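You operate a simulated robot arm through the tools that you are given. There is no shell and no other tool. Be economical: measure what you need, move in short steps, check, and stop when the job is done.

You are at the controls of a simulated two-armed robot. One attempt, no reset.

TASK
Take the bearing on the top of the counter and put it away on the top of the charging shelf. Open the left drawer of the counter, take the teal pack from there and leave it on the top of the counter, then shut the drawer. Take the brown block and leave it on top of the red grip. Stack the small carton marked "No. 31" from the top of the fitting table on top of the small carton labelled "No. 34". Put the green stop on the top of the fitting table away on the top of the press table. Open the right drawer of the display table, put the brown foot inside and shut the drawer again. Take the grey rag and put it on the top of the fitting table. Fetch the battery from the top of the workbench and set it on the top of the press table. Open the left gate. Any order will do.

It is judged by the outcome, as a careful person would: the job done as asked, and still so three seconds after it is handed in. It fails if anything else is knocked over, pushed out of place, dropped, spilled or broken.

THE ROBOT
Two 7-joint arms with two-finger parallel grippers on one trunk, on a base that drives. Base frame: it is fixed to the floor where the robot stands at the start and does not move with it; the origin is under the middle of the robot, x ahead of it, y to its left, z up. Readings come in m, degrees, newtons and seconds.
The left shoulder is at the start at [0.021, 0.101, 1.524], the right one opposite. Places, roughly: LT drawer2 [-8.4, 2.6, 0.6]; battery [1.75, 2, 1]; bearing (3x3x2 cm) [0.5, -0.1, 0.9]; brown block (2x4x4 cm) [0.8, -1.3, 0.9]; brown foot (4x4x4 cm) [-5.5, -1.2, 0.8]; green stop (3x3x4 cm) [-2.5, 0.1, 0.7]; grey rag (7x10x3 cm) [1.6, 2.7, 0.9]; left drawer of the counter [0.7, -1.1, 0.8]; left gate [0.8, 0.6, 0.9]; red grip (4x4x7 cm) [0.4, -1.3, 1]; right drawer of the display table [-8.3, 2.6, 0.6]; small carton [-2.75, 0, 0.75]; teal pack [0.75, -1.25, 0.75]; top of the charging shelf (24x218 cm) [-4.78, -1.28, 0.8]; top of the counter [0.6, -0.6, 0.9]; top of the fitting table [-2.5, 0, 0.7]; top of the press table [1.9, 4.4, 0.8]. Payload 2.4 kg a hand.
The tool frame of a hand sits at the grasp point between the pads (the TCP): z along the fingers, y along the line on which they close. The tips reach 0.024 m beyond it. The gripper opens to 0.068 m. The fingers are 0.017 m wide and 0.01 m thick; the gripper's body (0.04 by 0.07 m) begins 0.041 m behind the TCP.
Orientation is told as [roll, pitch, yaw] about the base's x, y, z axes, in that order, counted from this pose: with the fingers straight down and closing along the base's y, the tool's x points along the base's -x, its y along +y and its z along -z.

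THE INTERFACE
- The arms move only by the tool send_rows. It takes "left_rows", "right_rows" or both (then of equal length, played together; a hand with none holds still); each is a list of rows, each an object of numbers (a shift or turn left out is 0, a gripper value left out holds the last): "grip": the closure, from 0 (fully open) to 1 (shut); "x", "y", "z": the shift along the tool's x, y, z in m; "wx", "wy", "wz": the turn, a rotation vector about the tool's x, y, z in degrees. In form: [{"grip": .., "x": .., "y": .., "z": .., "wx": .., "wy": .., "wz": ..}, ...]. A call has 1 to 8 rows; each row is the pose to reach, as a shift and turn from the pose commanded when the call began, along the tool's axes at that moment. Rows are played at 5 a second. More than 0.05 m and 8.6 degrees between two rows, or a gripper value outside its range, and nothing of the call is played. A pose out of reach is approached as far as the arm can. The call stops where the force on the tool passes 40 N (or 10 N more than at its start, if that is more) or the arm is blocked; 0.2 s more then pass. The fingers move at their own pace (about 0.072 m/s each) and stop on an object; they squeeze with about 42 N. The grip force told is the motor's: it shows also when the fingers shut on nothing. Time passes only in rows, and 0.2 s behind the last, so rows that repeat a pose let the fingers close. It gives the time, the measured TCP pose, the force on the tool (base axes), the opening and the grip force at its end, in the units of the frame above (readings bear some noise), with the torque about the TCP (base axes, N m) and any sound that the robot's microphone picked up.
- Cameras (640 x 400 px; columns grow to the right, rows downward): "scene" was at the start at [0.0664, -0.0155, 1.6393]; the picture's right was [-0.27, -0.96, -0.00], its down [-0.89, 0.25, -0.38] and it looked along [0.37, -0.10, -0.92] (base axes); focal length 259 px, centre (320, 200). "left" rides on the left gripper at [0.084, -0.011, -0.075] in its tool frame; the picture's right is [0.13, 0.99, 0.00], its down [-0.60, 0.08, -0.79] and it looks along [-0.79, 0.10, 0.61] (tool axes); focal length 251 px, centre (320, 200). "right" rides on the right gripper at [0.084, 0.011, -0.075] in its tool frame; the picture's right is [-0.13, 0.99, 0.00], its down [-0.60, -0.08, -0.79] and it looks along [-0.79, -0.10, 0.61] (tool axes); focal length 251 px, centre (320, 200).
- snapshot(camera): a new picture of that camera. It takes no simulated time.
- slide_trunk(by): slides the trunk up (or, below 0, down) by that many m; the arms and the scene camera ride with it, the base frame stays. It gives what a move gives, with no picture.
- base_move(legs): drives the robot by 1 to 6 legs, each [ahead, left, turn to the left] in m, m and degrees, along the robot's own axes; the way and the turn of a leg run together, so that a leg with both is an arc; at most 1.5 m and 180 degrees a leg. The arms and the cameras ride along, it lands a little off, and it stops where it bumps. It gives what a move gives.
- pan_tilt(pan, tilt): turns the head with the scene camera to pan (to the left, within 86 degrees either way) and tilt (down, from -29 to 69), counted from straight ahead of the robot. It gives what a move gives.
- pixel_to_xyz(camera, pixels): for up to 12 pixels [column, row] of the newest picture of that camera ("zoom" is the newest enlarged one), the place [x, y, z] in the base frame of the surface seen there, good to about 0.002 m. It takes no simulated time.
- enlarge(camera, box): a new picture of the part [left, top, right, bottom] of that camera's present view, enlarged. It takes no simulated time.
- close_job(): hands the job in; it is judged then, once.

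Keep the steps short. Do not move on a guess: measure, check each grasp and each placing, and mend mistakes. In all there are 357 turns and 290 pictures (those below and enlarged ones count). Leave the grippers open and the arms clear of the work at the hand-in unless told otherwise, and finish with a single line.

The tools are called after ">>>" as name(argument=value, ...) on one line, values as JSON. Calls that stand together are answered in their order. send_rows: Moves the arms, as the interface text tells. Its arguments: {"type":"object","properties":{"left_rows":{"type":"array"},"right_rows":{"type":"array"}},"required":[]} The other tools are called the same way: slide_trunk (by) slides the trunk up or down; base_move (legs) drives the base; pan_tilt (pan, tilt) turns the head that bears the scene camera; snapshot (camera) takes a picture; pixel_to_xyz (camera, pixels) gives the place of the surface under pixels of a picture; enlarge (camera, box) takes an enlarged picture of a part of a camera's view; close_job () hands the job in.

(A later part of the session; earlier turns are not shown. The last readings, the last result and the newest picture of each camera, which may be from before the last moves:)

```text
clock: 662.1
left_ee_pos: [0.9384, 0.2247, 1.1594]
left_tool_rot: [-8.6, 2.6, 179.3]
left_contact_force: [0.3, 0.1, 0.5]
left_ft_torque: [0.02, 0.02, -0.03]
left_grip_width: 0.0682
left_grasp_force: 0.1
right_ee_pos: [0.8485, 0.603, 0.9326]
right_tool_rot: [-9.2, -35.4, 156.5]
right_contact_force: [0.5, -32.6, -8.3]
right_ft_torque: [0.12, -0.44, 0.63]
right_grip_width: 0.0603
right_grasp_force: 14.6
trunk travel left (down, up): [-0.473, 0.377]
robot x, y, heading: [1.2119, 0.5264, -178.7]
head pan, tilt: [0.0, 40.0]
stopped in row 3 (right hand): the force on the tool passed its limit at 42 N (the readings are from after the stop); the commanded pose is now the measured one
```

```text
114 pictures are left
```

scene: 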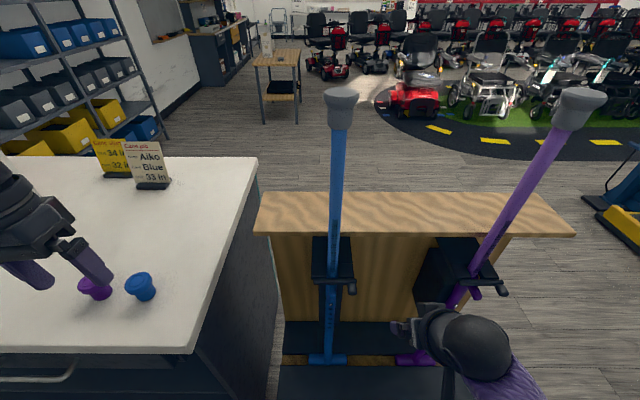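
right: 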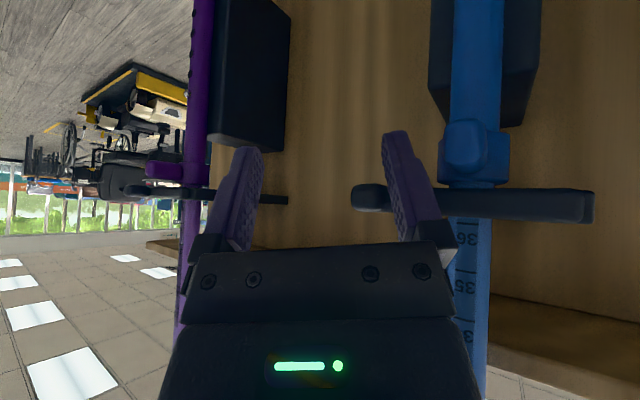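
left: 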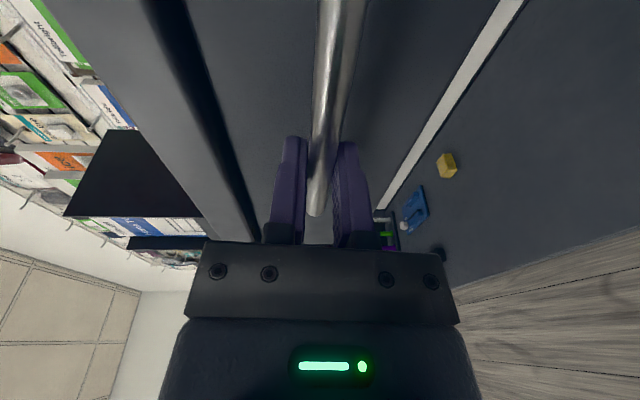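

>>> pan_tilt(pan=-15, tilt=45)

>>> snapshot(camera="scene")

```text
clock: 662.9
left_ee_pos: [0.9378, 0.2257, 1.1588]
left_tool_rot: [-8.5, 2.6, 179.1]
left_contact_force: [0.0, -1.2, -1.2]
left_ft_torque: [0.01, 0.02, 0.01]
left_grip_width: 0.0681
left_grasp_force: 0.0
right_ee_pos: [0.8492, 0.6032, 0.9331]
right_tool_rot: [-9.2, -35.3, 156.2]
right_contact_force: [5.5, -38.5, -10.5]
right_ft_torque: [0.2, 0.13, 1.21]
right_grip_width: 0.0632
right_grasp_force: 16.5
trunk travel left (down, up): [-0.473, 0.377]
robot x, y, heading: [1.213, 0.5202, -178.9]
head pan, tilt: [-15.0, 45.0]
```

```text
113 pictures are left
```

scene: 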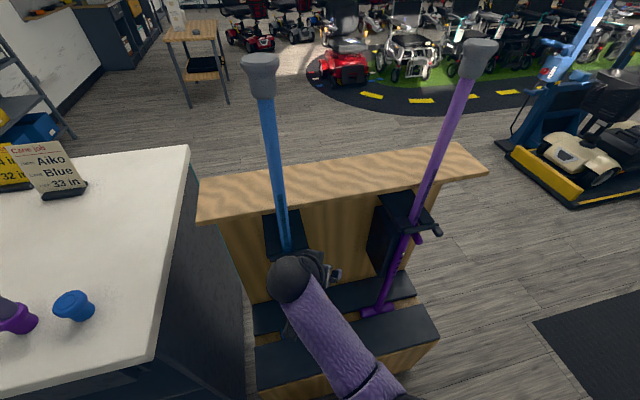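

The arm can't follow the inward yaw in this tilt (it drifted to +y). I undo the rotation and relieve the force.

>>> send_rows(right_rows=[{"y": 0.008, "wx": 1, "wz": -3}, {"y": 0.015, "wx": 2, "wz": -6}, {"y": 0.02, "wx": 4, "wz": -10}, {"y": 0.02, "wx": 6, "wz": -15}])

>>> snapshot(camera="right")

```text
clock: 663.9
left_ee_pos: [0.9372, 0.2292, 1.1593]
left_tool_rot: [-8.4, 2.8, 179.1]
left_contact_force: [0.0, -0.7, 0.1]
left_ft_torque: [0.02, -0.04, 0.06]
left_grip_width: 0.0681
left_grasp_force: 0.0
right_ee_pos: [0.8383, 0.608, 0.9275]
right_tool_rot: [-27.7, -31.4, 174.2]
right_contact_force: [-2.2, -17.1, -5.2]
right_ft_torque: [0.22, 0.01, 0.16]
right_grip_width: 0.0514
right_grasp_force: 8.5
trunk travel left (down, up): [-0.473, 0.377]
robot x, y, heading: [1.2104, 0.5243, -179.0]
head pan, tilt: [-15.0, 45.0]
```

```text
112 pictures are left
```

right: 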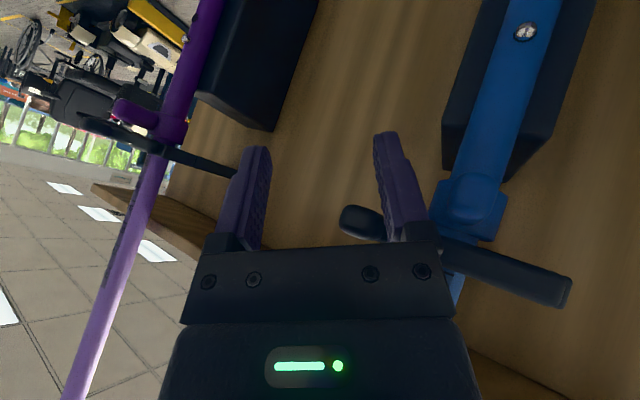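

The hand has twisted. I open fully and back straight out to re-plan.

>>> send_rows(right_rows=[{"grip": 0}, {"x": 0.02, "z": -0.012, "grip": 0}, {"x": 0.045, "z": -0.025}, {"x": 0.07, "z": -0.04}])

>>> snapshot(camera="right")

>>> snapshot(camera="scene")

```text
clock: 664.5
left_ee_pos: [0.9372, 0.2281, 1.1599]
left_tool_rot: [-8.4, 2.8, 179.2]
left_contact_force: [0.6, -0.1, -0.5]
left_ft_torque: [-0.01, 0.02, 0.01]
left_grip_width: 0.0681
left_grasp_force: 0.1
right_ee_pos: [0.8336, 0.6068, 0.9426]
right_tool_rot: [-28.2, -34.1, 174.8]
right_contact_force: [-0.5, -18.0, -19.0]
right_ft_torque: [0.27, -0.15, 0.55]
right_grip_width: 0.0679
right_grasp_force: 0.4
trunk travel left (down, up): [-0.473, 0.377]
robot x, y, heading: [1.2122, 0.5241, -179.0]
head pan, tilt: [-15.0, 45.0]
stopped in row 2 (right hand): the force on the tool passed its limit at 74 N (the readings are from after the stop); the commanded pose is now the measured one
```

```text
111 pictures are left
```

right: 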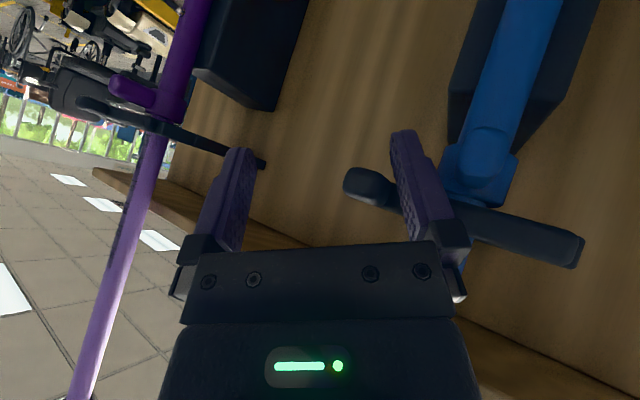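

```text
110 pictures are left
```

scene: 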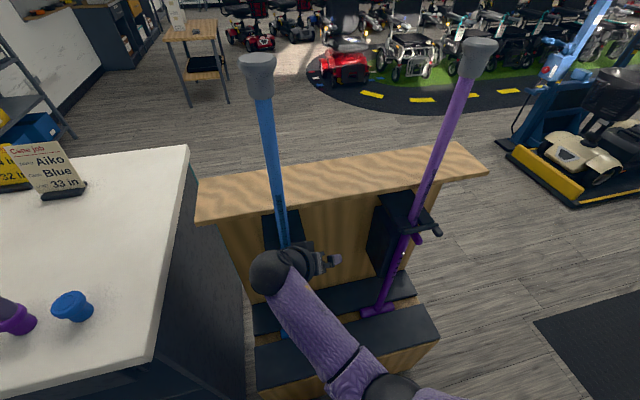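

>>> pixel_to_xyz(camera="scene", pixels=[[270, 265], [300, 262], [325, 262], [278, 200], [270, 150], [260, 75], [290, 300], [340, 340], [395, 385], [283, 235]])

```text
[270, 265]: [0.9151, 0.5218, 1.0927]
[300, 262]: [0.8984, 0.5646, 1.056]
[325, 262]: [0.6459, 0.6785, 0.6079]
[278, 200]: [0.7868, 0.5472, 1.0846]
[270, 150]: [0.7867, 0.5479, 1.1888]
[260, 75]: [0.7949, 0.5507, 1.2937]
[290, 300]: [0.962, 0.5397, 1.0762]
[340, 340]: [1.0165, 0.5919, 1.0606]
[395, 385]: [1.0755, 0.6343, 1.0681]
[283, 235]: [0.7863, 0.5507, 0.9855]
```

The elbow slid in under the shoulder. I free the hand using the base: shift left 1.5 cm, then back 10 cm.

>>> base_move(legs=[[0, 0.015, 0]])

>>> base_move(legs=[[-0.1, 0, 0]])

>>> snapshot(camera="scene")

```text
clock: 665.3
left_ee_pos: [0.9375, 0.215, 1.1603]
left_tool_rot: [-8.2, 2.5, 179.0]
left_contact_force: [0.0, -0.6, 0.3]
left_ft_torque: [0.03, -0.02, -0.01]
left_grip_width: 0.0681
left_grasp_force: 0.0
right_ee_pos: [0.8347, 0.595, 0.9449]
right_tool_rot: [-28.3, -34.3, 174.4]
right_contact_force: [0.9, 3.4, 2.0]
right_ft_torque: [-0.02, 0.04, -0.05]
right_grip_width: 0.0648
right_grasp_force: 0.1
trunk travel left (down, up): [-0.473, 0.377]
robot x, y, heading: [1.2088, 0.5132, -179.1]
head pan, tilt: [-15.0, 45.0]
```

```text
clock: 666.4
left_ee_pos: [1.0408, 0.2175, 1.1618]
left_tool_rot: [-8.2, 2.6, 179.1]
left_contact_force: [0.1, -0.3, 0.3]
left_ft_torque: [-0.02, 0.02, -0.04]
left_grip_width: 0.068
left_grasp_force: 0.1
right_ee_pos: [0.9363, 0.5972, 0.9441]
right_tool_rot: [-28.4, -34.5, 174.4]
right_contact_force: [0.3, -0.3, 0.7]
right_ft_torque: [0.0, -0.03, 0.0]
right_grip_width: 0.0679
right_grasp_force: 0.2
trunk travel left (down, up): [-0.473, 0.377]
robot x, y, heading: [1.3106, 0.5126, -179.1]
head pan, tilt: [-15.0, 45.0]
```

```text
109 pictures are left
```

scene: 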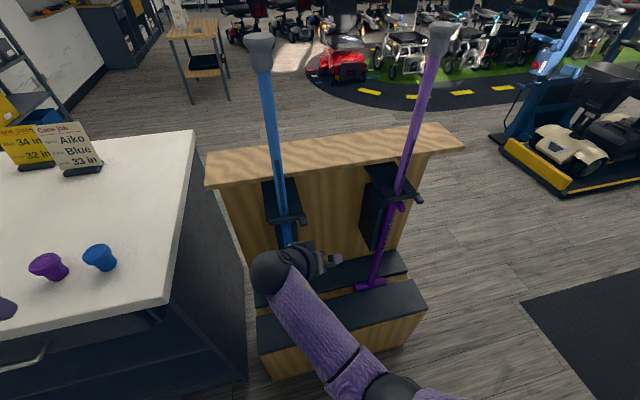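

Free. I right the hand's twist (test a small turn first).

>>> send_rows(right_rows=[{"wx": 8, "y": -0.02}, {"wx": 16, "y": -0.04}])

```text
clock: 667.0
left_ee_pos: [1.038, 0.2167, 1.1602]
left_tool_rot: [-8.3, 2.6, 179.2]
left_contact_force: [-0.5, 0.7, -0.6]
left_ft_torque: [0.02, 0.0, 0.02]
left_grip_width: 0.0681
left_grasp_force: 0.0
right_ee_pos: [0.9489, 0.6346, 0.9599]
right_tool_rot: [-45.0, -34.5, 174.6]
right_contact_force: [0.0, 0.5, 0.1]
right_ft_torque: [0.04, -0.01, 0.01]
right_grip_width: 0.0679
right_grasp_force: 0.0
trunk travel left (down, up): [-0.473, 0.377]
robot x, y, heading: [1.3154, 0.5104, -178.7]
head pan, tilt: [-15.0, 45.0]
```

>>> send_rows(right_rows=[{"wx": -8, "z": -0.01}, {"wx": -16, "z": -0.02}, {"wx": -24, "z": -0.03}, {"wx": -32, "z": -0.04}, {"wx": -40, "z": -0.04}, {"wx": -45, "z": -0.04}])

>>> snapshot(camera="scene")

```text
clock: 668.1
left_ee_pos: [1.0386, 0.2172, 1.1602]
left_tool_rot: [-8.2, 2.6, 179.1]
left_contact_force: [0.2, 0.2, 0.9]
left_ft_torque: [-0.02, -0.01, -0.01]
left_grip_width: 0.068
left_grasp_force: 0.0
right_ee_pos: [0.9255, 0.6273, 1.0247]
right_tool_rot: [-16.6, -42.7, 177.3]
right_contact_force: [-0.2, -0.6, 0.4]
right_ft_torque: [-0.02, 0.04, -0.01]
right_grip_width: 0.068
right_grasp_force: 0.0
trunk travel left (down, up): [-0.473, 0.377]
robot x, y, heading: [1.3111, 0.5127, -179.1]
head pan, tilt: [-15.0, 45.0]
stopped in row 5 (right hand): the arm was blocked; the commanded pose is now the measured one
```

```text
108 pictures are left
```

scene: 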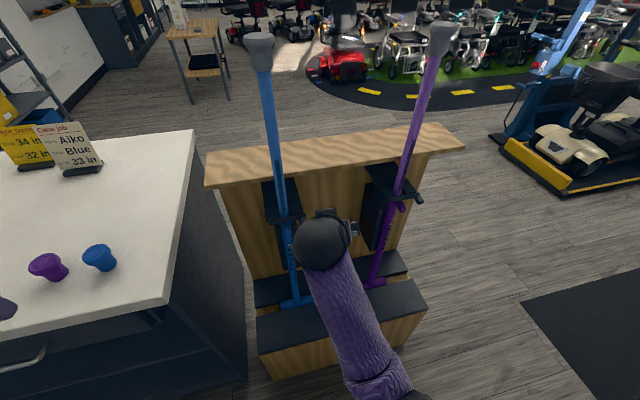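

The elbow is in the bad fold again. I back off 0.35 m and run the recovery that worked (fingers up → yaw inward → pitch down).

>>> base_move(legs=[[-0.35, 0, 0]])

>>> send_rows(right_rows=[{"wy": -8.5, "x": -0.01}, {"wy": -17, "x": -0.03}, {"wy": -25.5, "x": -0.05}, {"wy": -34, "x": -0.08}, {"wy": -42.5, "x": -0.11}, {"wy": -51, "x": -0.14}, {"wy": -59.5, "x": -0.17}, {"wy": -68, "x": -0.2}])

>>> send_rows(right_rows=[{"wy": -8.5, "x": -0.03}, {"wy": -17, "x": -0.06}, {"wy": -25.5, "x": -0.08, "z": -0.02}, {"wy": -25.5, "x": -0.1, "z": -0.04}, {"wy": -25.5, "x": -0.12, "z": -0.06}])

>>> snapshot(camera="scene")

```text
clock: 670.4
left_ee_pos: [1.3885, 0.2236, 1.1603]
left_tool_rot: [-8.3, 2.6, 179.0]
left_contact_force: [-0.5, 0.2, -0.6]
left_ft_torque: [0.0, 0.01, 0.02]
left_grip_width: 0.0679
left_grasp_force: 0.0
right_ee_pos: [1.2765, 0.6343, 1.025]
right_tool_rot: [-16.5, -42.7, 177.0]
right_contact_force: [-0.4, 0.2, -0.2]
right_ft_torque: [0.01, 0.0, 0.0]
right_grip_width: 0.068
right_grasp_force: 0.2
trunk travel left (down, up): [-0.473, 0.377]
robot x, y, heading: [1.6636, 0.5178, -179.1]
head pan, tilt: [-15.0, 45.0]
```

```text
clock: 672.2
left_ee_pos: [1.3872, 0.2238, 1.1612]
left_tool_rot: [-8.2, 2.7, 179.0]
left_contact_force: [0.0, 0.0, -0.4]
left_ft_torque: [-0.04, -0.02, -0.02]
left_grip_width: 0.068
left_grasp_force: 0.0
right_ee_pos: [1.1272, 0.6432, 1.1605]
right_tool_rot: [-150.1, -65.0, -41.6]
right_contact_force: [0.2, 0.6, -0.4]
right_ft_torque: [0.03, -0.01, 0.02]
right_grip_width: 0.0681
right_grasp_force: 0.1
trunk travel left (down, up): [-0.473, 0.377]
robot x, y, heading: [1.6614, 0.5181, -179.2]
head pan, tilt: [-15.0, 45.0]
```

```text
clock: 673.4
left_ee_pos: [1.3872, 0.2227, 1.1613]
left_tool_rot: [-8.3, 2.6, 178.9]
left_contact_force: [0.9, -0.7, -0.2]
left_ft_torque: [0.01, 0.03, -0.03]
left_grip_width: 0.0679
left_grasp_force: 0.1
right_ee_pos: [1.2229, 0.5985, 1.2477]
right_tool_rot: [-163.9, -41.4, -25.0]
right_contact_force: [0.4, 0.8, 0.7]
right_ft_torque: [0.02, 0.02, 0.0]
right_grip_width: 0.0681
right_grasp_force: 0.0
trunk travel left (down, up): [-0.473, 0.377]
robot x, y, heading: [1.6604, 0.517, -179.5]
head pan, tilt: [-15.0, 45.0]
```

```text
107 pictures are left
```

scene: 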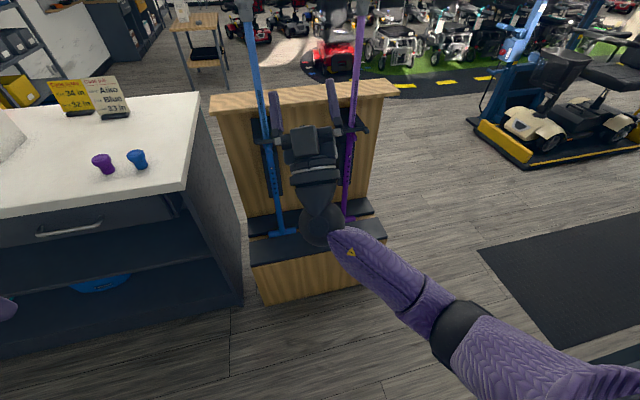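

The elbow is outward. Now yaw inward a bit and pitch down.

>>> send_rows(right_rows=[{"wx": -5.5, "wz": 6, "x": -0.01, "y": 0.005, "z": -0.01}, {"wx": -11, "wz": 12, "x": -0.02, "y": 0.01, "z": -0.02}, {"wx": -16.5, "wz": 18, "x": -0.03, "y": 0.015, "z": -0.03}, {"wx": -22, "wz": 24, "x": -0.04, "y": 0.02, "z": -0.04}, {"wx": -27.5, "wz": 30, "x": -0.05, "y": 0.025, "z": -0.05}])

>>> send_rows(right_rows=[{"wy": 8.5, "x": 0.014, "z": -0.015}, {"wy": 17, "x": 0.028, "z": -0.03}, {"wy": 25.5, "x": 0.042, "z": -0.045}, {"wy": 34, "x": 0.056, "z": -0.06}, {"wy": 42.5, "x": 0.07, "z": -0.075}, {"wy": 51, "x": 0.084, "z": -0.09}, {"wy": 59.5, "x": 0.098, "z": -0.105}, {"wy": 68, "x": 0.111, "z": -0.119}])

>>> send_rows(right_rows=[{"wy": 8, "z": -0.02, "x": 0.01}, {"wy": 16, "z": -0.04, "x": 0.02}, {"wy": 24, "z": -0.06, "x": 0.02}, {"wy": 32, "z": -0.08, "x": 0.02}, {"wy": 40, "z": -0.1, "x": 0.02}, {"wy": 48, "z": -0.11, "x": 0.02}, {"wy": 56, "z": -0.12, "x": 0.02}, {"wy": 62, "z": -0.12, "x": 0.02}])

>>> snapshot(camera="scene")

```text
clock: 674.6
left_ee_pos: [1.3864, 0.2228, 1.1605]
left_tool_rot: [-8.3, 2.6, 179.1]
left_contact_force: [0.3, 0.9, 0.7]
left_ft_torque: [0.0, -0.02, 0.02]
left_grip_width: 0.0681
left_grasp_force: 0.1
right_ee_pos: [1.2835, 0.5584, 1.2403]
right_tool_rot: [-166.0, -49.7, 16.3]
right_contact_force: [0.5, 0.3, 0.0]
right_ft_torque: [0.0, -0.01, -0.02]
right_grip_width: 0.0678
right_grasp_force: 0.0
trunk travel left (down, up): [-0.473, 0.377]
robot x, y, heading: [1.6626, 0.5211, -178.8]
head pan, tilt: [-15.0, 45.0]
```

```text
clock: 676.4
left_ee_pos: [1.3874, 0.2231, 1.161]
left_tool_rot: [-8.3, 2.6, 179.0]
left_contact_force: [0.0, 0.1, -0.3]
left_ft_torque: [0.03, 0.03, 0.04]
left_grip_width: 0.0679
left_grasp_force: 0.0
right_ee_pos: [1.2914, 0.5896, 1.0796]
right_tool_rot: [-18.4, -60.1, -136.7]
right_contact_force: [-0.9, -0.8, 0.3]
right_ft_torque: [0.0, 0.0, -0.02]
right_grip_width: 0.068
right_grasp_force: 0.1
trunk travel left (down, up): [-0.473, 0.377]
robot x, y, heading: [1.6613, 0.5175, -179.2]
head pan, tilt: [-15.0, 45.0]
```

```text
clock: 678.2
left_ee_pos: [1.3863, 0.2236, 1.1607]
left_tool_rot: [-8.3, 2.6, 179.0]
left_contact_force: [-0.2, 0.4, -0.1]
left_ft_torque: [-0.05, -0.01, 0.0]
left_grip_width: 0.068
left_grasp_force: 0.2
right_ee_pos: [1.3964, 0.6372, 1.1184]
right_tool_rot: [-9.1, 0.7, -153.1]
right_contact_force: [-0.1, 0.3, -0.2]
right_ft_torque: [-0.02, 0.04, 0.0]
right_grip_width: 0.068
right_grasp_force: 0.1
right hand out of reach, approached as far as the arm can: row 4, 5
trunk travel left (down, up): [-0.473, 0.377]
robot x, y, heading: [1.6611, 0.5165, -179.0]
head pan, tilt: [-15.0, 45.0]
```

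```text
106 pictures are left
```

scene: 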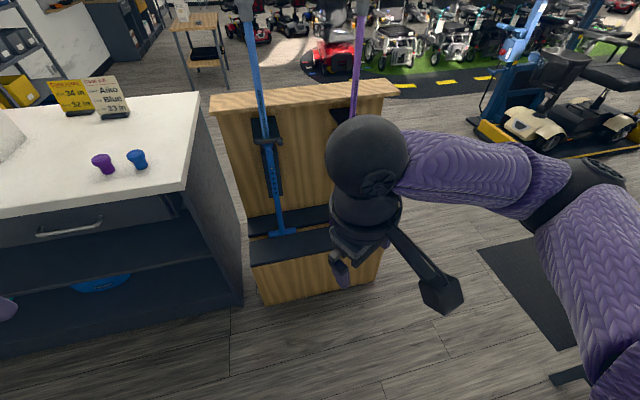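

The right arm is natural again. Now look at the gate's present state.

>>> enlarge(camera="scene", box=[235, 105, 305, 165])

>>> pixel_to_xyz(camera="zoom", pixels=[[230, 230], [260, 230], [300, 225], [340, 215], [380, 215], [390, 235], [250, 180], [370, 180]])

```text
6.67 times, centred on (270, 135) of scene
```

zoom: 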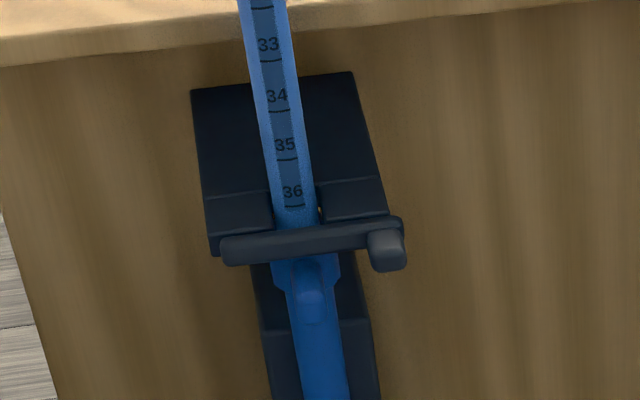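

```text
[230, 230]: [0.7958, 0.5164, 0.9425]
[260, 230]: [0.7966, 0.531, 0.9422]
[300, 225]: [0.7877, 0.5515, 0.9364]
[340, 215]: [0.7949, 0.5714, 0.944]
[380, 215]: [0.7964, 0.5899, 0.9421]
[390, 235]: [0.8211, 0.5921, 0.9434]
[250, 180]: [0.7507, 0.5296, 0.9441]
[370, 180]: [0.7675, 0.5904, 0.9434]
```

The gate has fallen shut again. New plan: grip and pull the peg open ~15°, then push its side with closed fingers using the base. First square the right hand and tilt it −28°.

>>> send_rows(right_rows=[{"wz": 7, "wx": -2}, {"wz": 14, "wx": -4}, {"wz": 21, "wx": -6}, {"wz": 26, "wx": -8}])

>>> send_rows(right_rows=[{"wy": -7}, {"wy": -14}, {"wy": -21}, {"wy": -28}])

>>> base_move(legs=[[0, -0.06, -0.8], [0.38, 0, 0]])

>>> snapshot(camera="right")

```text
clock: 679.2
left_ee_pos: [1.3875, 0.2239, 1.1597]
left_tool_rot: [-8.3, 2.5, 179.0]
left_contact_force: [0.1, 0.0, 0.7]
left_ft_torque: [-0.02, 0.0, 0.02]
left_grip_width: 0.0678
left_grasp_force: 0.0
right_ee_pos: [1.3967, 0.6375, 1.1183]
right_tool_rot: [-0.5, -1.7, -178.9]
right_contact_force: [-0.8, 0.7, -0.5]
right_ft_torque: [0.01, -0.04, 0.01]
right_grip_width: 0.0679
right_grasp_force: 0.1
trunk travel left (down, up): [-0.473, 0.377]
robot x, y, heading: [1.6645, 0.519, -179.2]
head pan, tilt: [-15.0, 45.0]
```

```text
clock: 680.2
left_ee_pos: [1.3873, 0.2238, 1.1599]
left_tool_rot: [-8.3, 2.6, 179.0]
left_contact_force: [0.5, 1.0, 1.2]
left_ft_torque: [0.02, -0.01, -0.04]
left_grip_width: 0.0681
left_grasp_force: 0.0
right_ee_pos: [1.3627, 0.6283, 1.1216]
right_tool_rot: [-0.8, -29.8, -178.6]
right_contact_force: [0.9, -0.2, -0.3]
right_ft_torque: [-0.02, -0.02, 0.01]
right_grip_width: 0.0681
right_grasp_force: 0.1
right hand out of reach, approached as far as the arm can: row 3, 4
trunk travel left (down, up): [-0.473, 0.377]
robot x, y, heading: [1.6611, 0.5182, -179.0]
head pan, tilt: [-15.0, 45.0]
```

```text
clock: 683.2
left_ee_pos: [0.9994, 0.284, 1.1602]
left_tool_rot: [-8.3, 2.8, 178.4]
left_contact_force: [1.1, -0.6, 0.1]
left_ft_torque: [0.02, -0.01, 0.0]
left_grip_width: 0.068
left_grasp_force: 0.0
right_ee_pos: [0.9808, 0.6892, 1.1193]
right_tool_rot: [-0.9, -29.5, -179.3]
right_contact_force: [-1.0, -0.2, -0.1]
right_ft_torque: [-0.04, 0.0, -0.02]
right_grip_width: 0.068
right_grasp_force: 0.1
trunk travel left (down, up): [-0.473, 0.377]
robot x, y, heading: [1.2796, 0.5769, -180.1]
head pan, tilt: [-15.0, 45.0]
```

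```text
104 pictures are left
```

right: 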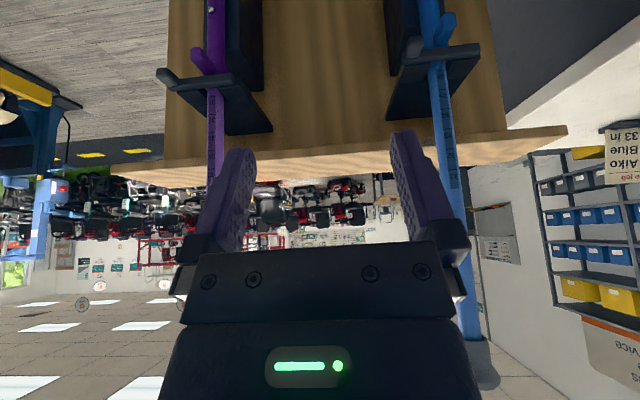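

>>> slide_trunk(by=-0.1)

>>> send_rows(right_rows=[{"y": 0.035, "x": -0.02, "z": 0.02, "grip": 0.45}, {"y": 0.07, "x": -0.01, "z": 0.05, "grip": 0.45}, {"y": 0.1, "x": 0.01, "z": 0.08, "grip": 0.45}])

>>> snapshot(camera="scene")

```text
clock: 684.5
left_ee_pos: [1.0013, 0.2842, 1.061]
left_tool_rot: [-8.2, 2.5, 178.2]
left_contact_force: [-0.3, 0.2, 1.5]
left_ft_torque: [-0.01, -0.01, -0.03]
left_grip_width: 0.0683
left_grasp_force: 0.1
right_ee_pos: [0.9761, 0.6889, 1.012]
right_tool_rot: [-0.6, -27.8, -179.3]
right_contact_force: [-0.1, -0.4, -0.3]
right_ft_torque: [-0.02, -0.01, 0.01]
right_grip_width: 0.0678
right_grasp_force: 0.0
trunk travel left (down, up): [-0.373, 0.477]
robot x, y, heading: [1.2818, 0.5714, -179.8]
head pan, tilt: [-15.0, 45.0]
```

```text
clock: 685.3
left_ee_pos: [1.0001, 0.2845, 1.0601]
left_tool_rot: [-8.3, 2.5, 178.2]
left_contact_force: [0.2, -0.1, -0.2]
left_ft_torque: [-0.02, 0.03, 0.0]
left_grip_width: 0.0681
left_grasp_force: 0.1
right_ee_pos: [0.9487, 0.5874, 0.9337]
right_tool_rot: [-0.8, -27.9, -179.3]
right_contact_force: [0.2, 0.2, 0.1]
right_ft_torque: [-0.01, -0.05, -0.01]
right_grip_width: 0.0373
right_grasp_force: 0.2
trunk travel left (down, up): [-0.373, 0.477]
robot x, y, heading: [1.2831, 0.5765, -179.8]
head pan, tilt: [-15.0, 45.0]
```

```text
103 pictures are left
```

scene: 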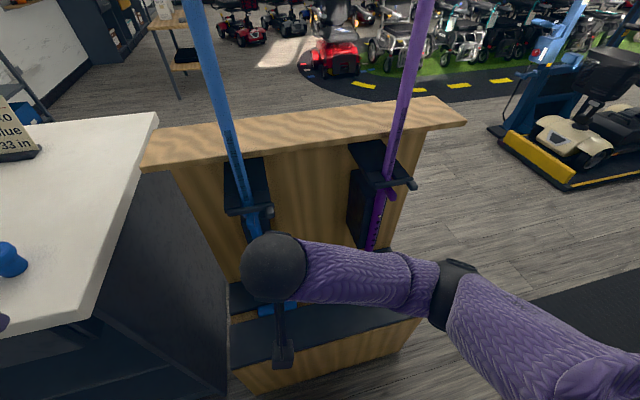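

The elbow is nicely outward. Raise 1.1 cm and drive 8 cm ahead; then check the peg.

>>> send_rows(right_rows=[{"x": -0.005, "z": -0.0095, "y": -0.002}])

>>> base_move(legs=[[0.08, 0, 0]])

>>> snapshot(camera="right")

```text
clock: 685.7
left_ee_pos: [0.9994, 0.2841, 1.0603]
left_tool_rot: [-8.3, 2.6, 178.2]
left_contact_force: [0.0, 0.7, 0.7]
left_ft_torque: [0.03, 0.0, 0.0]
left_grip_width: 0.0681
left_grasp_force: 0.0
right_ee_pos: [0.9488, 0.5902, 0.9463]
right_tool_rot: [-0.8, -27.6, -179.3]
right_contact_force: [-0.1, -0.2, -0.7]
right_ft_torque: [-0.01, 0.01, 0.02]
right_grip_width: 0.0375
right_grasp_force: 0.1
trunk travel left (down, up): [-0.373, 0.477]
robot x, y, heading: [1.2787, 0.5745, -179.7]
head pan, tilt: [-15.0, 45.0]
```

```text
clock: 686.8
left_ee_pos: [0.92, 0.2837, 1.0597]
left_tool_rot: [-8.4, 2.6, 178.4]
left_contact_force: [0.5, 0.3, -0.2]
left_ft_torque: [0.01, 0.01, 0.01]
left_grip_width: 0.0682
left_grasp_force: 0.1
right_ee_pos: [0.8682, 0.5891, 0.9449]
right_tool_rot: [-0.8, -27.7, -179.2]
right_contact_force: [0.3, -0.2, 0.2]
right_ft_torque: [0.02, 0.02, -0.02]
right_grip_width: 0.0373
right_grasp_force: 0.2
trunk travel left (down, up): [-0.373, 0.477]
robot x, y, heading: [1.2, 0.5733, -179.4]
head pan, tilt: [-15.0, 45.0]
```

```text
102 pictures are left
```

right: 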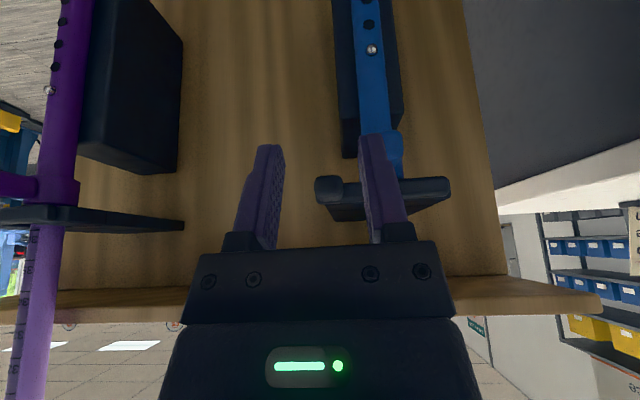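

Forward 4 cm and close on the peg.

>>> send_rows(right_rows=[{"x": -0.018, "z": 0.0095}, {"x": -0.0354, "z": 0.0186}, {"x": -0.0354, "z": 0.0186, "grip": 1}, {"x": -0.0354, "z": 0.0186, "grip": 1}, {"x": -0.0354, "z": 0.0186, "grip": 1}])

>>> send_rows(right_rows=[{"x": 0.0023, "y": 0.001, "z": -0.0012, "wx": 0.9, "wz": 1.8}, {"x": 0.0045, "y": 0.002, "z": -0.0024, "wx": 1.9, "wz": 3.5}, {"x": 0.0067, "y": 0.0032, "z": -0.0035, "wx": 2.8, "wz": 5.3}, {"x": 0.0089, "y": 0.0044, "z": -0.0047, "wx": 3.7, "wz": 7.1}, {"x": 0.0111, "y": 0.0057, "z": -0.0058, "wx": 4.7, "wz": 8.9}, {"x": 0.0132, "y": 0.0071, "z": -0.0069, "wx": 5.6, "wz": 10.6}, {"x": 0.0152, "y": 0.0086, "z": -0.008, "wx": 6.5, "wz": 12.4}])

>>> snapshot(camera="right")

```text
clock: 688.0
left_ee_pos: [0.9197, 0.2822, 1.06]
left_tool_rot: [-8.2, 2.6, 178.3]
left_contact_force: [0.8, -0.5, 0.4]
left_ft_torque: [0.03, -0.04, 0.01]
left_grip_width: 0.068
left_grasp_force: 0.0
right_ee_pos: [0.8283, 0.5881, 0.945]
right_tool_rot: [-0.9, -27.8, -179.2]
right_contact_force: [-2.7, -7.3, -2.4]
right_ft_torque: [-0.23, -0.22, -0.2]
right_grip_width: 0.0176
right_grasp_force: 36.0
trunk travel left (down, up): [-0.373, 0.477]
robot x, y, heading: [1.201, 0.5736, -179.6]
head pan, tilt: [-15.0, 45.0]
```

```text
clock: 689.6
left_ee_pos: [0.921, 0.2823, 1.0597]
left_tool_rot: [-8.3, 2.6, 178.3]
left_contact_force: [-0.1, 1.0, 0.5]
left_ft_torque: [0.0, 0.0, -0.02]
left_grip_width: 0.0676
left_grasp_force: 0.1
right_ee_pos: [0.8443, 0.5804, 0.9454]
right_tool_rot: [-0.6, -27.9, 166.6]
right_contact_force: [-4.2, -6.3, 9.2]
right_ft_torque: [-0.37, -0.54, -0.01]
right_grip_width: 0.018
right_grasp_force: 36.6
trunk travel left (down, up): [-0.373, 0.477]
robot x, y, heading: [1.2006, 0.5742, -179.7]
head pan, tilt: [-15.0, 45.0]
```

```text
101 pictures are left
```

right: 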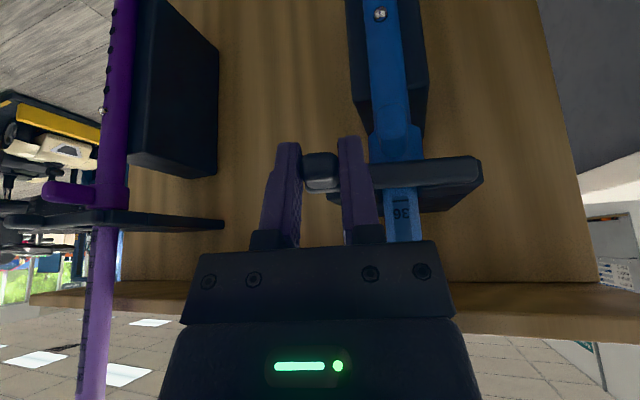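

Forces are small this time (gate ≈14°). Continue 20° more, slowly.

>>> send_rows(right_rows=[{"x": 0.0028, "y": 0.0012, "z": -0.0015, "wx": 1.2, "wz": 2.2}, {"x": 0.0056, "y": 0.0026, "z": -0.0029, "wx": 2.3, "wz": 4.4}, {"x": 0.0083, "y": 0.004, "z": -0.0044, "wx": 3.5, "wz": 6.6}, {"x": 0.0111, "y": 0.0056, "z": -0.0058, "wx": 4.7, "wz": 8.9}, {"x": 0.0136, "y": 0.0074, "z": -0.0072, "wx": 5.8, "wz": 11.1}, {"x": 0.0162, "y": 0.0092, "z": -0.0085, "wx": 7, "wz": 13.3}, {"x": 0.0187, "y": 0.0112, "z": -0.0098, "wx": 8.1, "wz": 15.5}, {"x": 0.021, "y": 0.0134, "z": -0.011, "wx": 9.3, "wz": 17.7}])

>>> snapshot(camera="right")

```text
clock: 691.4
left_ee_pos: [0.92, 0.2837, 1.0592]
left_tool_rot: [-8.3, 2.6, 178.3]
left_contact_force: [0.0, -0.2, -0.7]
left_ft_torque: [0.01, -0.01, 0.0]
left_grip_width: 0.0679
left_grasp_force: 0.0
right_ee_pos: [0.8656, 0.5626, 0.9453]
right_tool_rot: [-0.6, -28.1, 146.6]
right_contact_force: [-4.9, -6.8, 14.4]
right_ft_torque: [-0.5, -0.4, 0.23]
right_grip_width: 0.0175
right_grasp_force: 36.4
trunk travel left (down, up): [-0.373, 0.477]
robot x, y, heading: [1.2005, 0.5753, -179.6]
head pan, tilt: [-15.0, 45.0]
```

```text
100 pictures are left
```

right: 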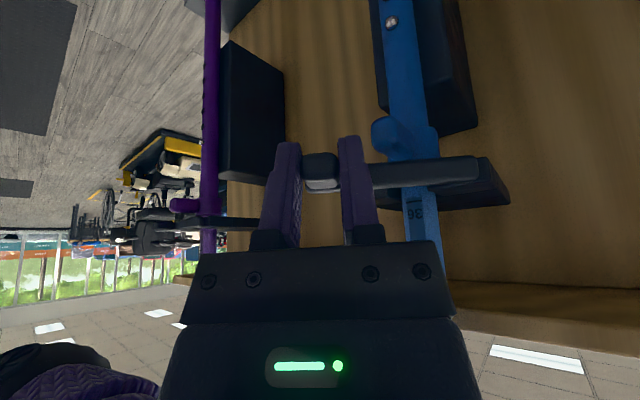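

34° now. Another 20°.

>>> send_rows(right_rows=[{"x": 0.0028, "y": 0.0012, "z": -0.0015, "wx": 1.2, "wz": 2.2}, {"x": 0.0056, "y": 0.0026, "z": -0.0029, "wx": 2.3, "wz": 4.4}, {"x": 0.0083, "y": 0.004, "z": -0.0044, "wx": 3.5, "wz": 6.6}, {"x": 0.0111, "y": 0.0056, "z": -0.0058, "wx": 4.7, "wz": 8.9}, {"x": 0.0136, "y": 0.0074, "z": -0.0072, "wx": 5.8, "wz": 11.1}, {"x": 0.0162, "y": 0.0092, "z": -0.0085, "wx": 7, "wz": 13.3}, {"x": 0.0187, "y": 0.0112, "z": -0.0098, "wx": 8.1, "wz": 15.5}, {"x": 0.021, "y": 0.0134, "z": -0.011, "wx": 9.3, "wz": 17.7}])

>>> snapshot(camera="right")

```text
clock: 693.2
left_ee_pos: [0.9207, 0.2819, 1.0607]
left_tool_rot: [-8.2, 2.6, 178.4]
left_contact_force: [-0.1, 0.5, 0.1]
left_ft_torque: [-0.01, 0.01, -0.02]
left_grip_width: 0.068
left_grasp_force: 0.0
right_ee_pos: [0.8784, 0.5377, 0.9454]
right_tool_rot: [-0.5, -28.3, 126.6]
right_contact_force: [-3.0, -7.0, 21.6]
right_ft_torque: [-0.12, -0.03, 0.43]
right_grip_width: 0.0175
right_grasp_force: 35.4
trunk travel left (down, up): [-0.373, 0.477]
robot x, y, heading: [1.1984, 0.5749, -179.5]
head pan, tilt: [-15.0, 45.0]
```

```text
99 pictures are left
```

right: 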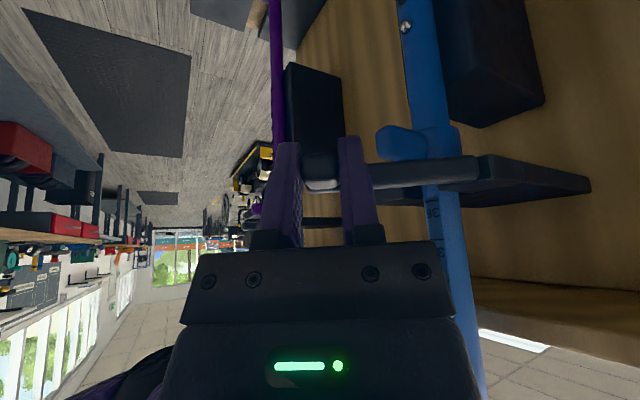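

54°. Another 20°, lowering 2 mm to ease the vertical force.

>>> send_rows(right_rows=[{"x": 0.0038, "y": 0.0012, "z": 0.0003, "wx": 1.2, "wz": 2.2}, {"x": 0.0066, "y": 0.0026, "z": -0.0011, "wx": 2.3, "wz": 4.4}, {"x": 0.0093, "y": 0.004, "z": -0.0026, "wx": 3.5, "wz": 6.6}, {"x": 0.0121, "y": 0.0056, "z": -0.004, "wx": 4.7, "wz": 8.9}, {"x": 0.0146, "y": 0.0074, "z": -0.0054, "wx": 5.8, "wz": 11.1}, {"x": 0.0172, "y": 0.0092, "z": -0.0067, "wx": 7, "wz": 13.3}, {"x": 0.0197, "y": 0.0112, "z": -0.008, "wx": 8.1, "wz": 15.5}, {"x": 0.022, "y": 0.0134, "z": -0.0092, "wx": 9.3, "wz": 17.7}])

>>> send_rows(right_rows=[{"x": 0.0028, "y": 0.0012, "z": -0.0015, "wx": 1.2, "wz": 2.2}, {"x": 0.0056, "y": 0.0026, "z": -0.0029, "wx": 2.3, "wz": 4.4}, {"x": 0.0083, "y": 0.004, "z": -0.0044, "wx": 3.5, "wz": 6.6}, {"x": 0.0111, "y": 0.0056, "z": -0.0058, "wx": 4.7, "wz": 8.9}, {"x": 0.0136, "y": 0.0074, "z": -0.0072, "wx": 5.8, "wz": 11.1}, {"x": 0.0162, "y": 0.0092, "z": -0.0085, "wx": 7, "wz": 13.3}])

>>> snapshot(camera="right")

```text
clock: 695.0
left_ee_pos: [0.9212, 0.2831, 1.0604]
left_tool_rot: [-8.2, 2.6, 178.4]
left_contact_force: [0.1, -0.4, -0.1]
left_ft_torque: [0.0, 0.01, -0.03]
left_grip_width: 0.068
left_grasp_force: 0.0
right_ee_pos: [0.8823, 0.5121, 0.9423]
right_tool_rot: [-0.2, -28.4, 106.5]
right_contact_force: [-0.8, -3.1, 22.2]
right_ft_torque: [0.26, 0.03, 0.3]
right_grip_width: 0.0175
right_grasp_force: 36.3
trunk travel left (down, up): [-0.373, 0.477]
robot x, y, heading: [1.2003, 0.5755, -179.6]
head pan, tilt: [-15.0, 45.0]
```

```text
clock: 696.4
left_ee_pos: [0.9205, 0.2838, 1.0606]
left_tool_rot: [-8.3, 2.6, 178.3]
left_contact_force: [0.3, 0.2, 0.4]
left_ft_torque: [0.0, 0.02, -0.02]
left_grip_width: 0.0682
left_grasp_force: 0.1
right_ee_pos: [0.8783, 0.4908, 0.9418]
right_tool_rot: [-0.1, -28.5, 91.4]
right_contact_force: [0.2, -4.2, 15.1]
right_ft_torque: [-0.04, -0.15, 0.29]
right_grip_width: 0.0176
right_grasp_force: 35.8
trunk travel left (down, up): [-0.373, 0.477]
robot x, y, heading: [1.2022, 0.5749, -179.8]
head pan, tilt: [-15.0, 45.0]
```

```text
98 pictures are left
```

right: 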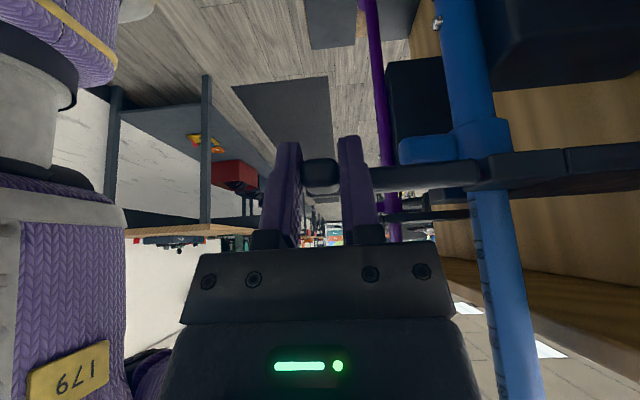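

≈90° open. I try another 15°, watching the force.

>>> send_rows(right_rows=[{"x": 0.0028, "y": 0.0012, "z": -0.0015, "wx": 1.2, "wz": 2.2}, {"x": 0.0056, "y": 0.0026, "z": -0.0029, "wx": 2.3, "wz": 4.4}, {"x": 0.0083, "y": 0.004, "z": -0.0044, "wx": 3.5, "wz": 6.6}, {"x": 0.0111, "y": 0.0056, "z": -0.0058, "wx": 4.7, "wz": 8.9}, {"x": 0.0136, "y": 0.0074, "z": -0.0072, "wx": 5.8, "wz": 11.1}, {"x": 0.0162, "y": 0.0092, "z": -0.0085, "wx": 7, "wz": 13.3}])

>>> send_rows(right_rows=[{"grip": 0.6}, {"grip": 0.45}, {"grip": 0.45}])

>>> snapshot(camera="right")

```text
clock: 697.7
left_ee_pos: [0.9201, 0.2803, 1.0586]
left_tool_rot: [-8.4, 2.7, 178.4]
left_contact_force: [-0.5, 0.7, 0.0]
left_ft_torque: [-0.04, -0.01, 0.01]
left_grip_width: 0.068
left_grasp_force: 0.1
right_ee_pos: [0.8776, 0.4944, 0.9435]
right_tool_rot: [-1.4, -27.7, 81.3]
right_contact_force: [3.8, -11.6, -27.6]
right_ft_torque: [-0.23, 0.47, 0.76]
right_grip_width: 0.0224
right_grasp_force: 38.9
right hand out of reach, approached as far as the arm can: row 2, 3, 4, 5, 6
trunk travel left (down, up): [-0.373, 0.477]
robot x, y, heading: [1.1981, 0.5745, -179.7]
head pan, tilt: [-15.0, 45.0]
stopped in row 6 (right hand): the force on the tool passed its limit at 133 N (the readings are from after the stop); the commanded pose is now the measured one
```

```text
clock: 698.5
left_ee_pos: [0.9214, 0.2824, 1.0607]
left_tool_rot: [-8.3, 2.6, 178.4]
left_contact_force: [0.2, -0.3, -0.4]
left_ft_torque: [0.0, -0.02, 0.0]
left_grip_width: 0.0679
left_grasp_force: 0.1
right_ee_pos: [0.8786, 0.4961, 0.946]
right_tool_rot: [-1.3, -27.9, 80.8]
right_contact_force: [0.9, -0.2, -0.1]
right_ft_torque: [0.0, 0.01, -0.02]
right_grip_width: 0.0373
right_grasp_force: 0.0
trunk travel left (down, up): [-0.373, 0.477]
robot x, y, heading: [1.2012, 0.5746, -179.8]
head pan, tilt: [-15.0, 45.0]
```

```text
97 pictures are left
```

right: 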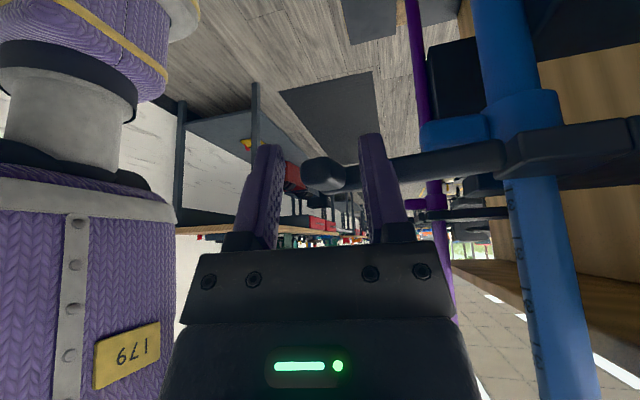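

The gate is open ≈90°; the arm is at its reach there. Open fully and lift straight up off the peg with the trunk.

>>> send_rows(right_rows=[{"grip": 0.2}, {"grip": 0.2}])

>>> slide_trunk(by=0.12)

>>> base_move(legs=[[-0.3, 0, 0]])

>>> snapshot(camera="scene")

```text
clock: 699.1
left_ee_pos: [0.9208, 0.283, 1.0603]
left_tool_rot: [-8.3, 2.6, 178.3]
left_contact_force: [0.3, 0.3, -0.3]
left_ft_torque: [-0.03, 0.03, -0.01]
left_grip_width: 0.0679
left_grasp_force: 0.1
right_ee_pos: [0.8771, 0.4972, 0.9463]
right_tool_rot: [-1.3, -27.8, 80.9]
right_contact_force: [-0.2, 0.3, 0.0]
right_ft_torque: [0.03, 0.02, 0.01]
right_grip_width: 0.0544
right_grasp_force: 0.0
trunk travel left (down, up): [-0.373, 0.477]
robot x, y, heading: [1.204, 0.5767, -179.7]
head pan, tilt: [-15.0, 45.0]
```

```text
clock: 700.6
left_ee_pos: [0.9211, 0.2827, 1.1813]
left_tool_rot: [-8.3, 2.5, 178.3]
left_contact_force: [-0.1, 0.4, -0.2]
left_ft_torque: [-0.04, 0.02, 0.02]
left_grip_width: 0.068
left_grasp_force: 0.0
right_ee_pos: [0.8773, 0.497, 1.0661]
right_tool_rot: [-1.2, -27.8, 80.9]
right_contact_force: [-0.5, 0.3, -0.8]
right_ft_torque: [-0.04, 0.02, 0.0]
right_grip_width: 0.0541
right_grasp_force: 0.0
trunk travel left (down, up): [-0.493, 0.357]
robot x, y, heading: [1.2031, 0.5773, -179.8]
head pan, tilt: [-15.0, 45.0]
```

```text
clock: 702.7
left_ee_pos: [1.2201, 0.285, 1.18]
left_tool_rot: [-8.3, 2.5, 178.4]
left_contact_force: [0.9, 0.2, 0.0]
left_ft_torque: [0.02, 0.04, 0.02]
left_grip_width: 0.068
left_grasp_force: 0.0
right_ee_pos: [1.1781, 0.4999, 1.0665]
right_tool_rot: [-1.3, -27.7, 80.8]
right_contact_force: [-1.2, -0.7, -0.2]
right_ft_torque: [-0.02, -0.03, -0.02]
right_grip_width: 0.0543
right_grasp_force: 0.1
trunk travel left (down, up): [-0.493, 0.357]
robot x, y, heading: [1.5026, 0.5749, -179.7]
head pan, tilt: [-15.0, 45.0]
```

```text
96 pictures are left
```

scene: 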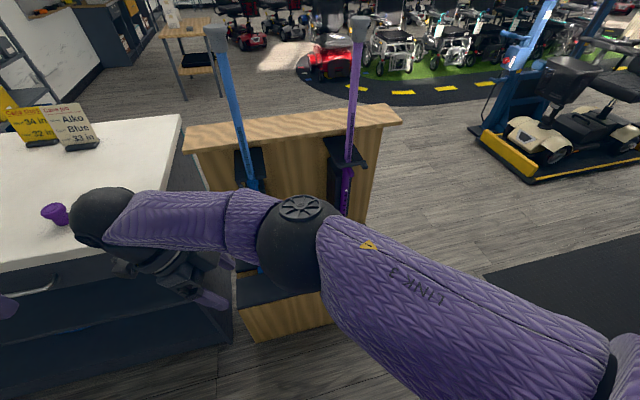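

Now swing the right hand back to its normal heading, away from the left hand.

>>> send_rows(right_rows=[{"wx": -3.9, "wz": -7.4, "y": -0.01}, {"wx": -7.8, "wz": -14.8, "y": -0.02}, {"wx": -11.7, "wz": -22.2, "y": -0.03}, {"wx": -15.6, "wz": -29.6, "y": -0.04}, {"wx": -19.5, "wz": -37, "y": -0.05}, {"wx": -23.4, "wz": -44.4, "y": -0.06}, {"wx": -27.3, "wz": -51.8, "y": -0.07}, {"wx": -31.2, "wz": -59.2, "y": -0.08}])

>>> send_rows(right_rows=[{"wx": -3.9, "wz": -7.4, "y": -0.02}, {"wx": -7.8, "wz": -14.8, "y": -0.04}, {"wx": -11.7, "wz": -22.2, "y": -0.06}, {"wx": -14, "wz": -27, "y": -0.08}])

>>> snapshot(camera="scene")

```text
clock: 704.5
left_ee_pos: [1.2207, 0.2849, 1.1799]
left_tool_rot: [-8.3, 2.6, 178.3]
left_contact_force: [0.1, 0.1, -0.3]
left_ft_torque: [-0.01, 0.0, -0.01]
left_grip_width: 0.0681
left_grasp_force: 0.0
right_ee_pos: [1.2565, 0.4862, 1.0684]
right_tool_rot: [-0.4, -26.8, 147.7]
right_contact_force: [0.7, 0.5, 0.5]
right_ft_torque: [-0.01, -0.02, 0.0]
right_grip_width: 0.0545
right_grasp_force: 0.1
trunk travel left (down, up): [-0.493, 0.357]
robot x, y, heading: [1.4997, 0.5782, -179.8]
head pan, tilt: [-15.0, 45.0]
```

```text
clock: 705.5
left_ee_pos: [1.2206, 0.2851, 1.1804]
left_tool_rot: [-8.3, 2.6, 178.4]
left_contact_force: [0.1, 0.7, -0.5]
left_ft_torque: [0.02, 0.04, 0.0]
left_grip_width: 0.0678
left_grasp_force: 0.1
right_ee_pos: [1.2989, 0.553, 1.0676]
right_tool_rot: [0.2, -26.7, 177.8]
right_contact_force: [-0.2, 0.5, -0.2]
right_ft_torque: [0.01, -0.04, 0.0]
right_grip_width: 0.0545
right_grasp_force: 0.1
trunk travel left (down, up): [-0.493, 0.357]
robot x, y, heading: [1.5001, 0.5746, -179.6]
head pan, tilt: [-15.0, 45.0]
```

```text
95 pictures are left
```

scene: 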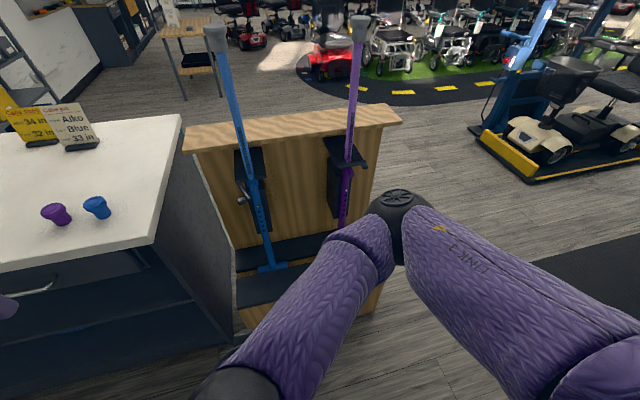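

The gate is open. Untilt the right hand, then drive left along the counter to its left drawer.

>>> send_rows(right_rows=[{"wy": 6, "x": -0.02, "y": -0.03}, {"wy": 12, "x": -0.04, "y": -0.06}, {"wy": 18, "x": -0.06, "y": -0.09}, {"wy": 24, "x": -0.08, "y": -0.12}, {"wy": 27, "x": -0.09, "y": -0.14}])

>>> base_move(legs=[[0, 1.5, 0]])

>>> pan_tilt(pan=0, tilt=40)

>>> snapshot(camera="scene")

```text
clock: 706.7
left_ee_pos: [1.2212, 0.2841, 1.1809]
left_tool_rot: [-8.2, 2.7, 178.4]
left_contact_force: [-0.6, -0.1, 0.0]
left_ft_torque: [-0.03, -0.01, 0.0]
left_grip_width: 0.0681
left_grasp_force: 0.1
right_ee_pos: [1.2245, 0.6956, 1.1083]
right_tool_rot: [0.1, 0.5, 177.7]
right_contact_force: [-0.5, 0.0, -0.3]
right_ft_torque: [-0.04, -0.01, 0.01]
right_grip_width: 0.0544
right_grasp_force: 0.1
trunk travel left (down, up): [-0.493, 0.357]
robot x, y, heading: [1.4976, 0.5781, -179.8]
head pan, tilt: [-15.0, 45.0]
```

```text
clock: 714.1
left_ee_pos: [1.2411, -1.2174, 1.1803]
left_tool_rot: [-8.3, 2.6, 178.8]
left_contact_force: [0.2, 0.1, 0.4]
left_ft_torque: [-0.01, -0.03, -0.02]
left_grip_width: 0.0681
left_grasp_force: 0.1
right_ee_pos: [1.2415, -0.8061, 1.1072]
right_tool_rot: [0.0, 0.3, 178.2]
right_contact_force: [0.4, 0.2, -0.3]
right_ft_torque: [0.0, -0.01, -0.03]
right_grip_width: 0.0544
right_grasp_force: 0.0
trunk travel left (down, up): [-0.493, 0.357]
robot x, y, heading: [1.5165, -0.9199, -179.1]
head pan, tilt: [-15.0, 45.0]
```

```text
clock: 714.9
left_ee_pos: [1.2423, -1.2172, 1.1817]
left_tool_rot: [-8.3, 2.6, 178.8]
left_contact_force: [0.1, 0.0, 0.7]
left_ft_torque: [0.01, 0.02, -0.02]
left_grip_width: 0.0678
left_grasp_force: 0.1
right_ee_pos: [1.2401, -0.8055, 1.1086]
right_tool_rot: [0.0, 0.3, 178.3]
right_contact_force: [0.1, -0.4, 0.3]
right_ft_torque: [0.01, -0.01, 0.0]
right_grip_width: 0.0544
right_grasp_force: 0.0
trunk travel left (down, up): [-0.493, 0.357]
robot x, y, heading: [1.5158, -0.9229, -178.7]
head pan, tilt: [0.0, 40.0]
```

```text
94 pictures are left
```

scene: 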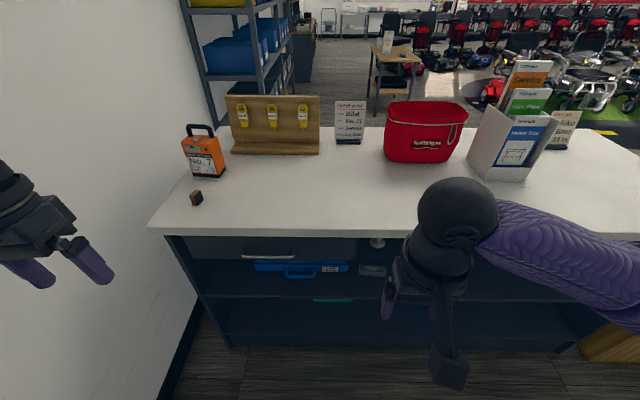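

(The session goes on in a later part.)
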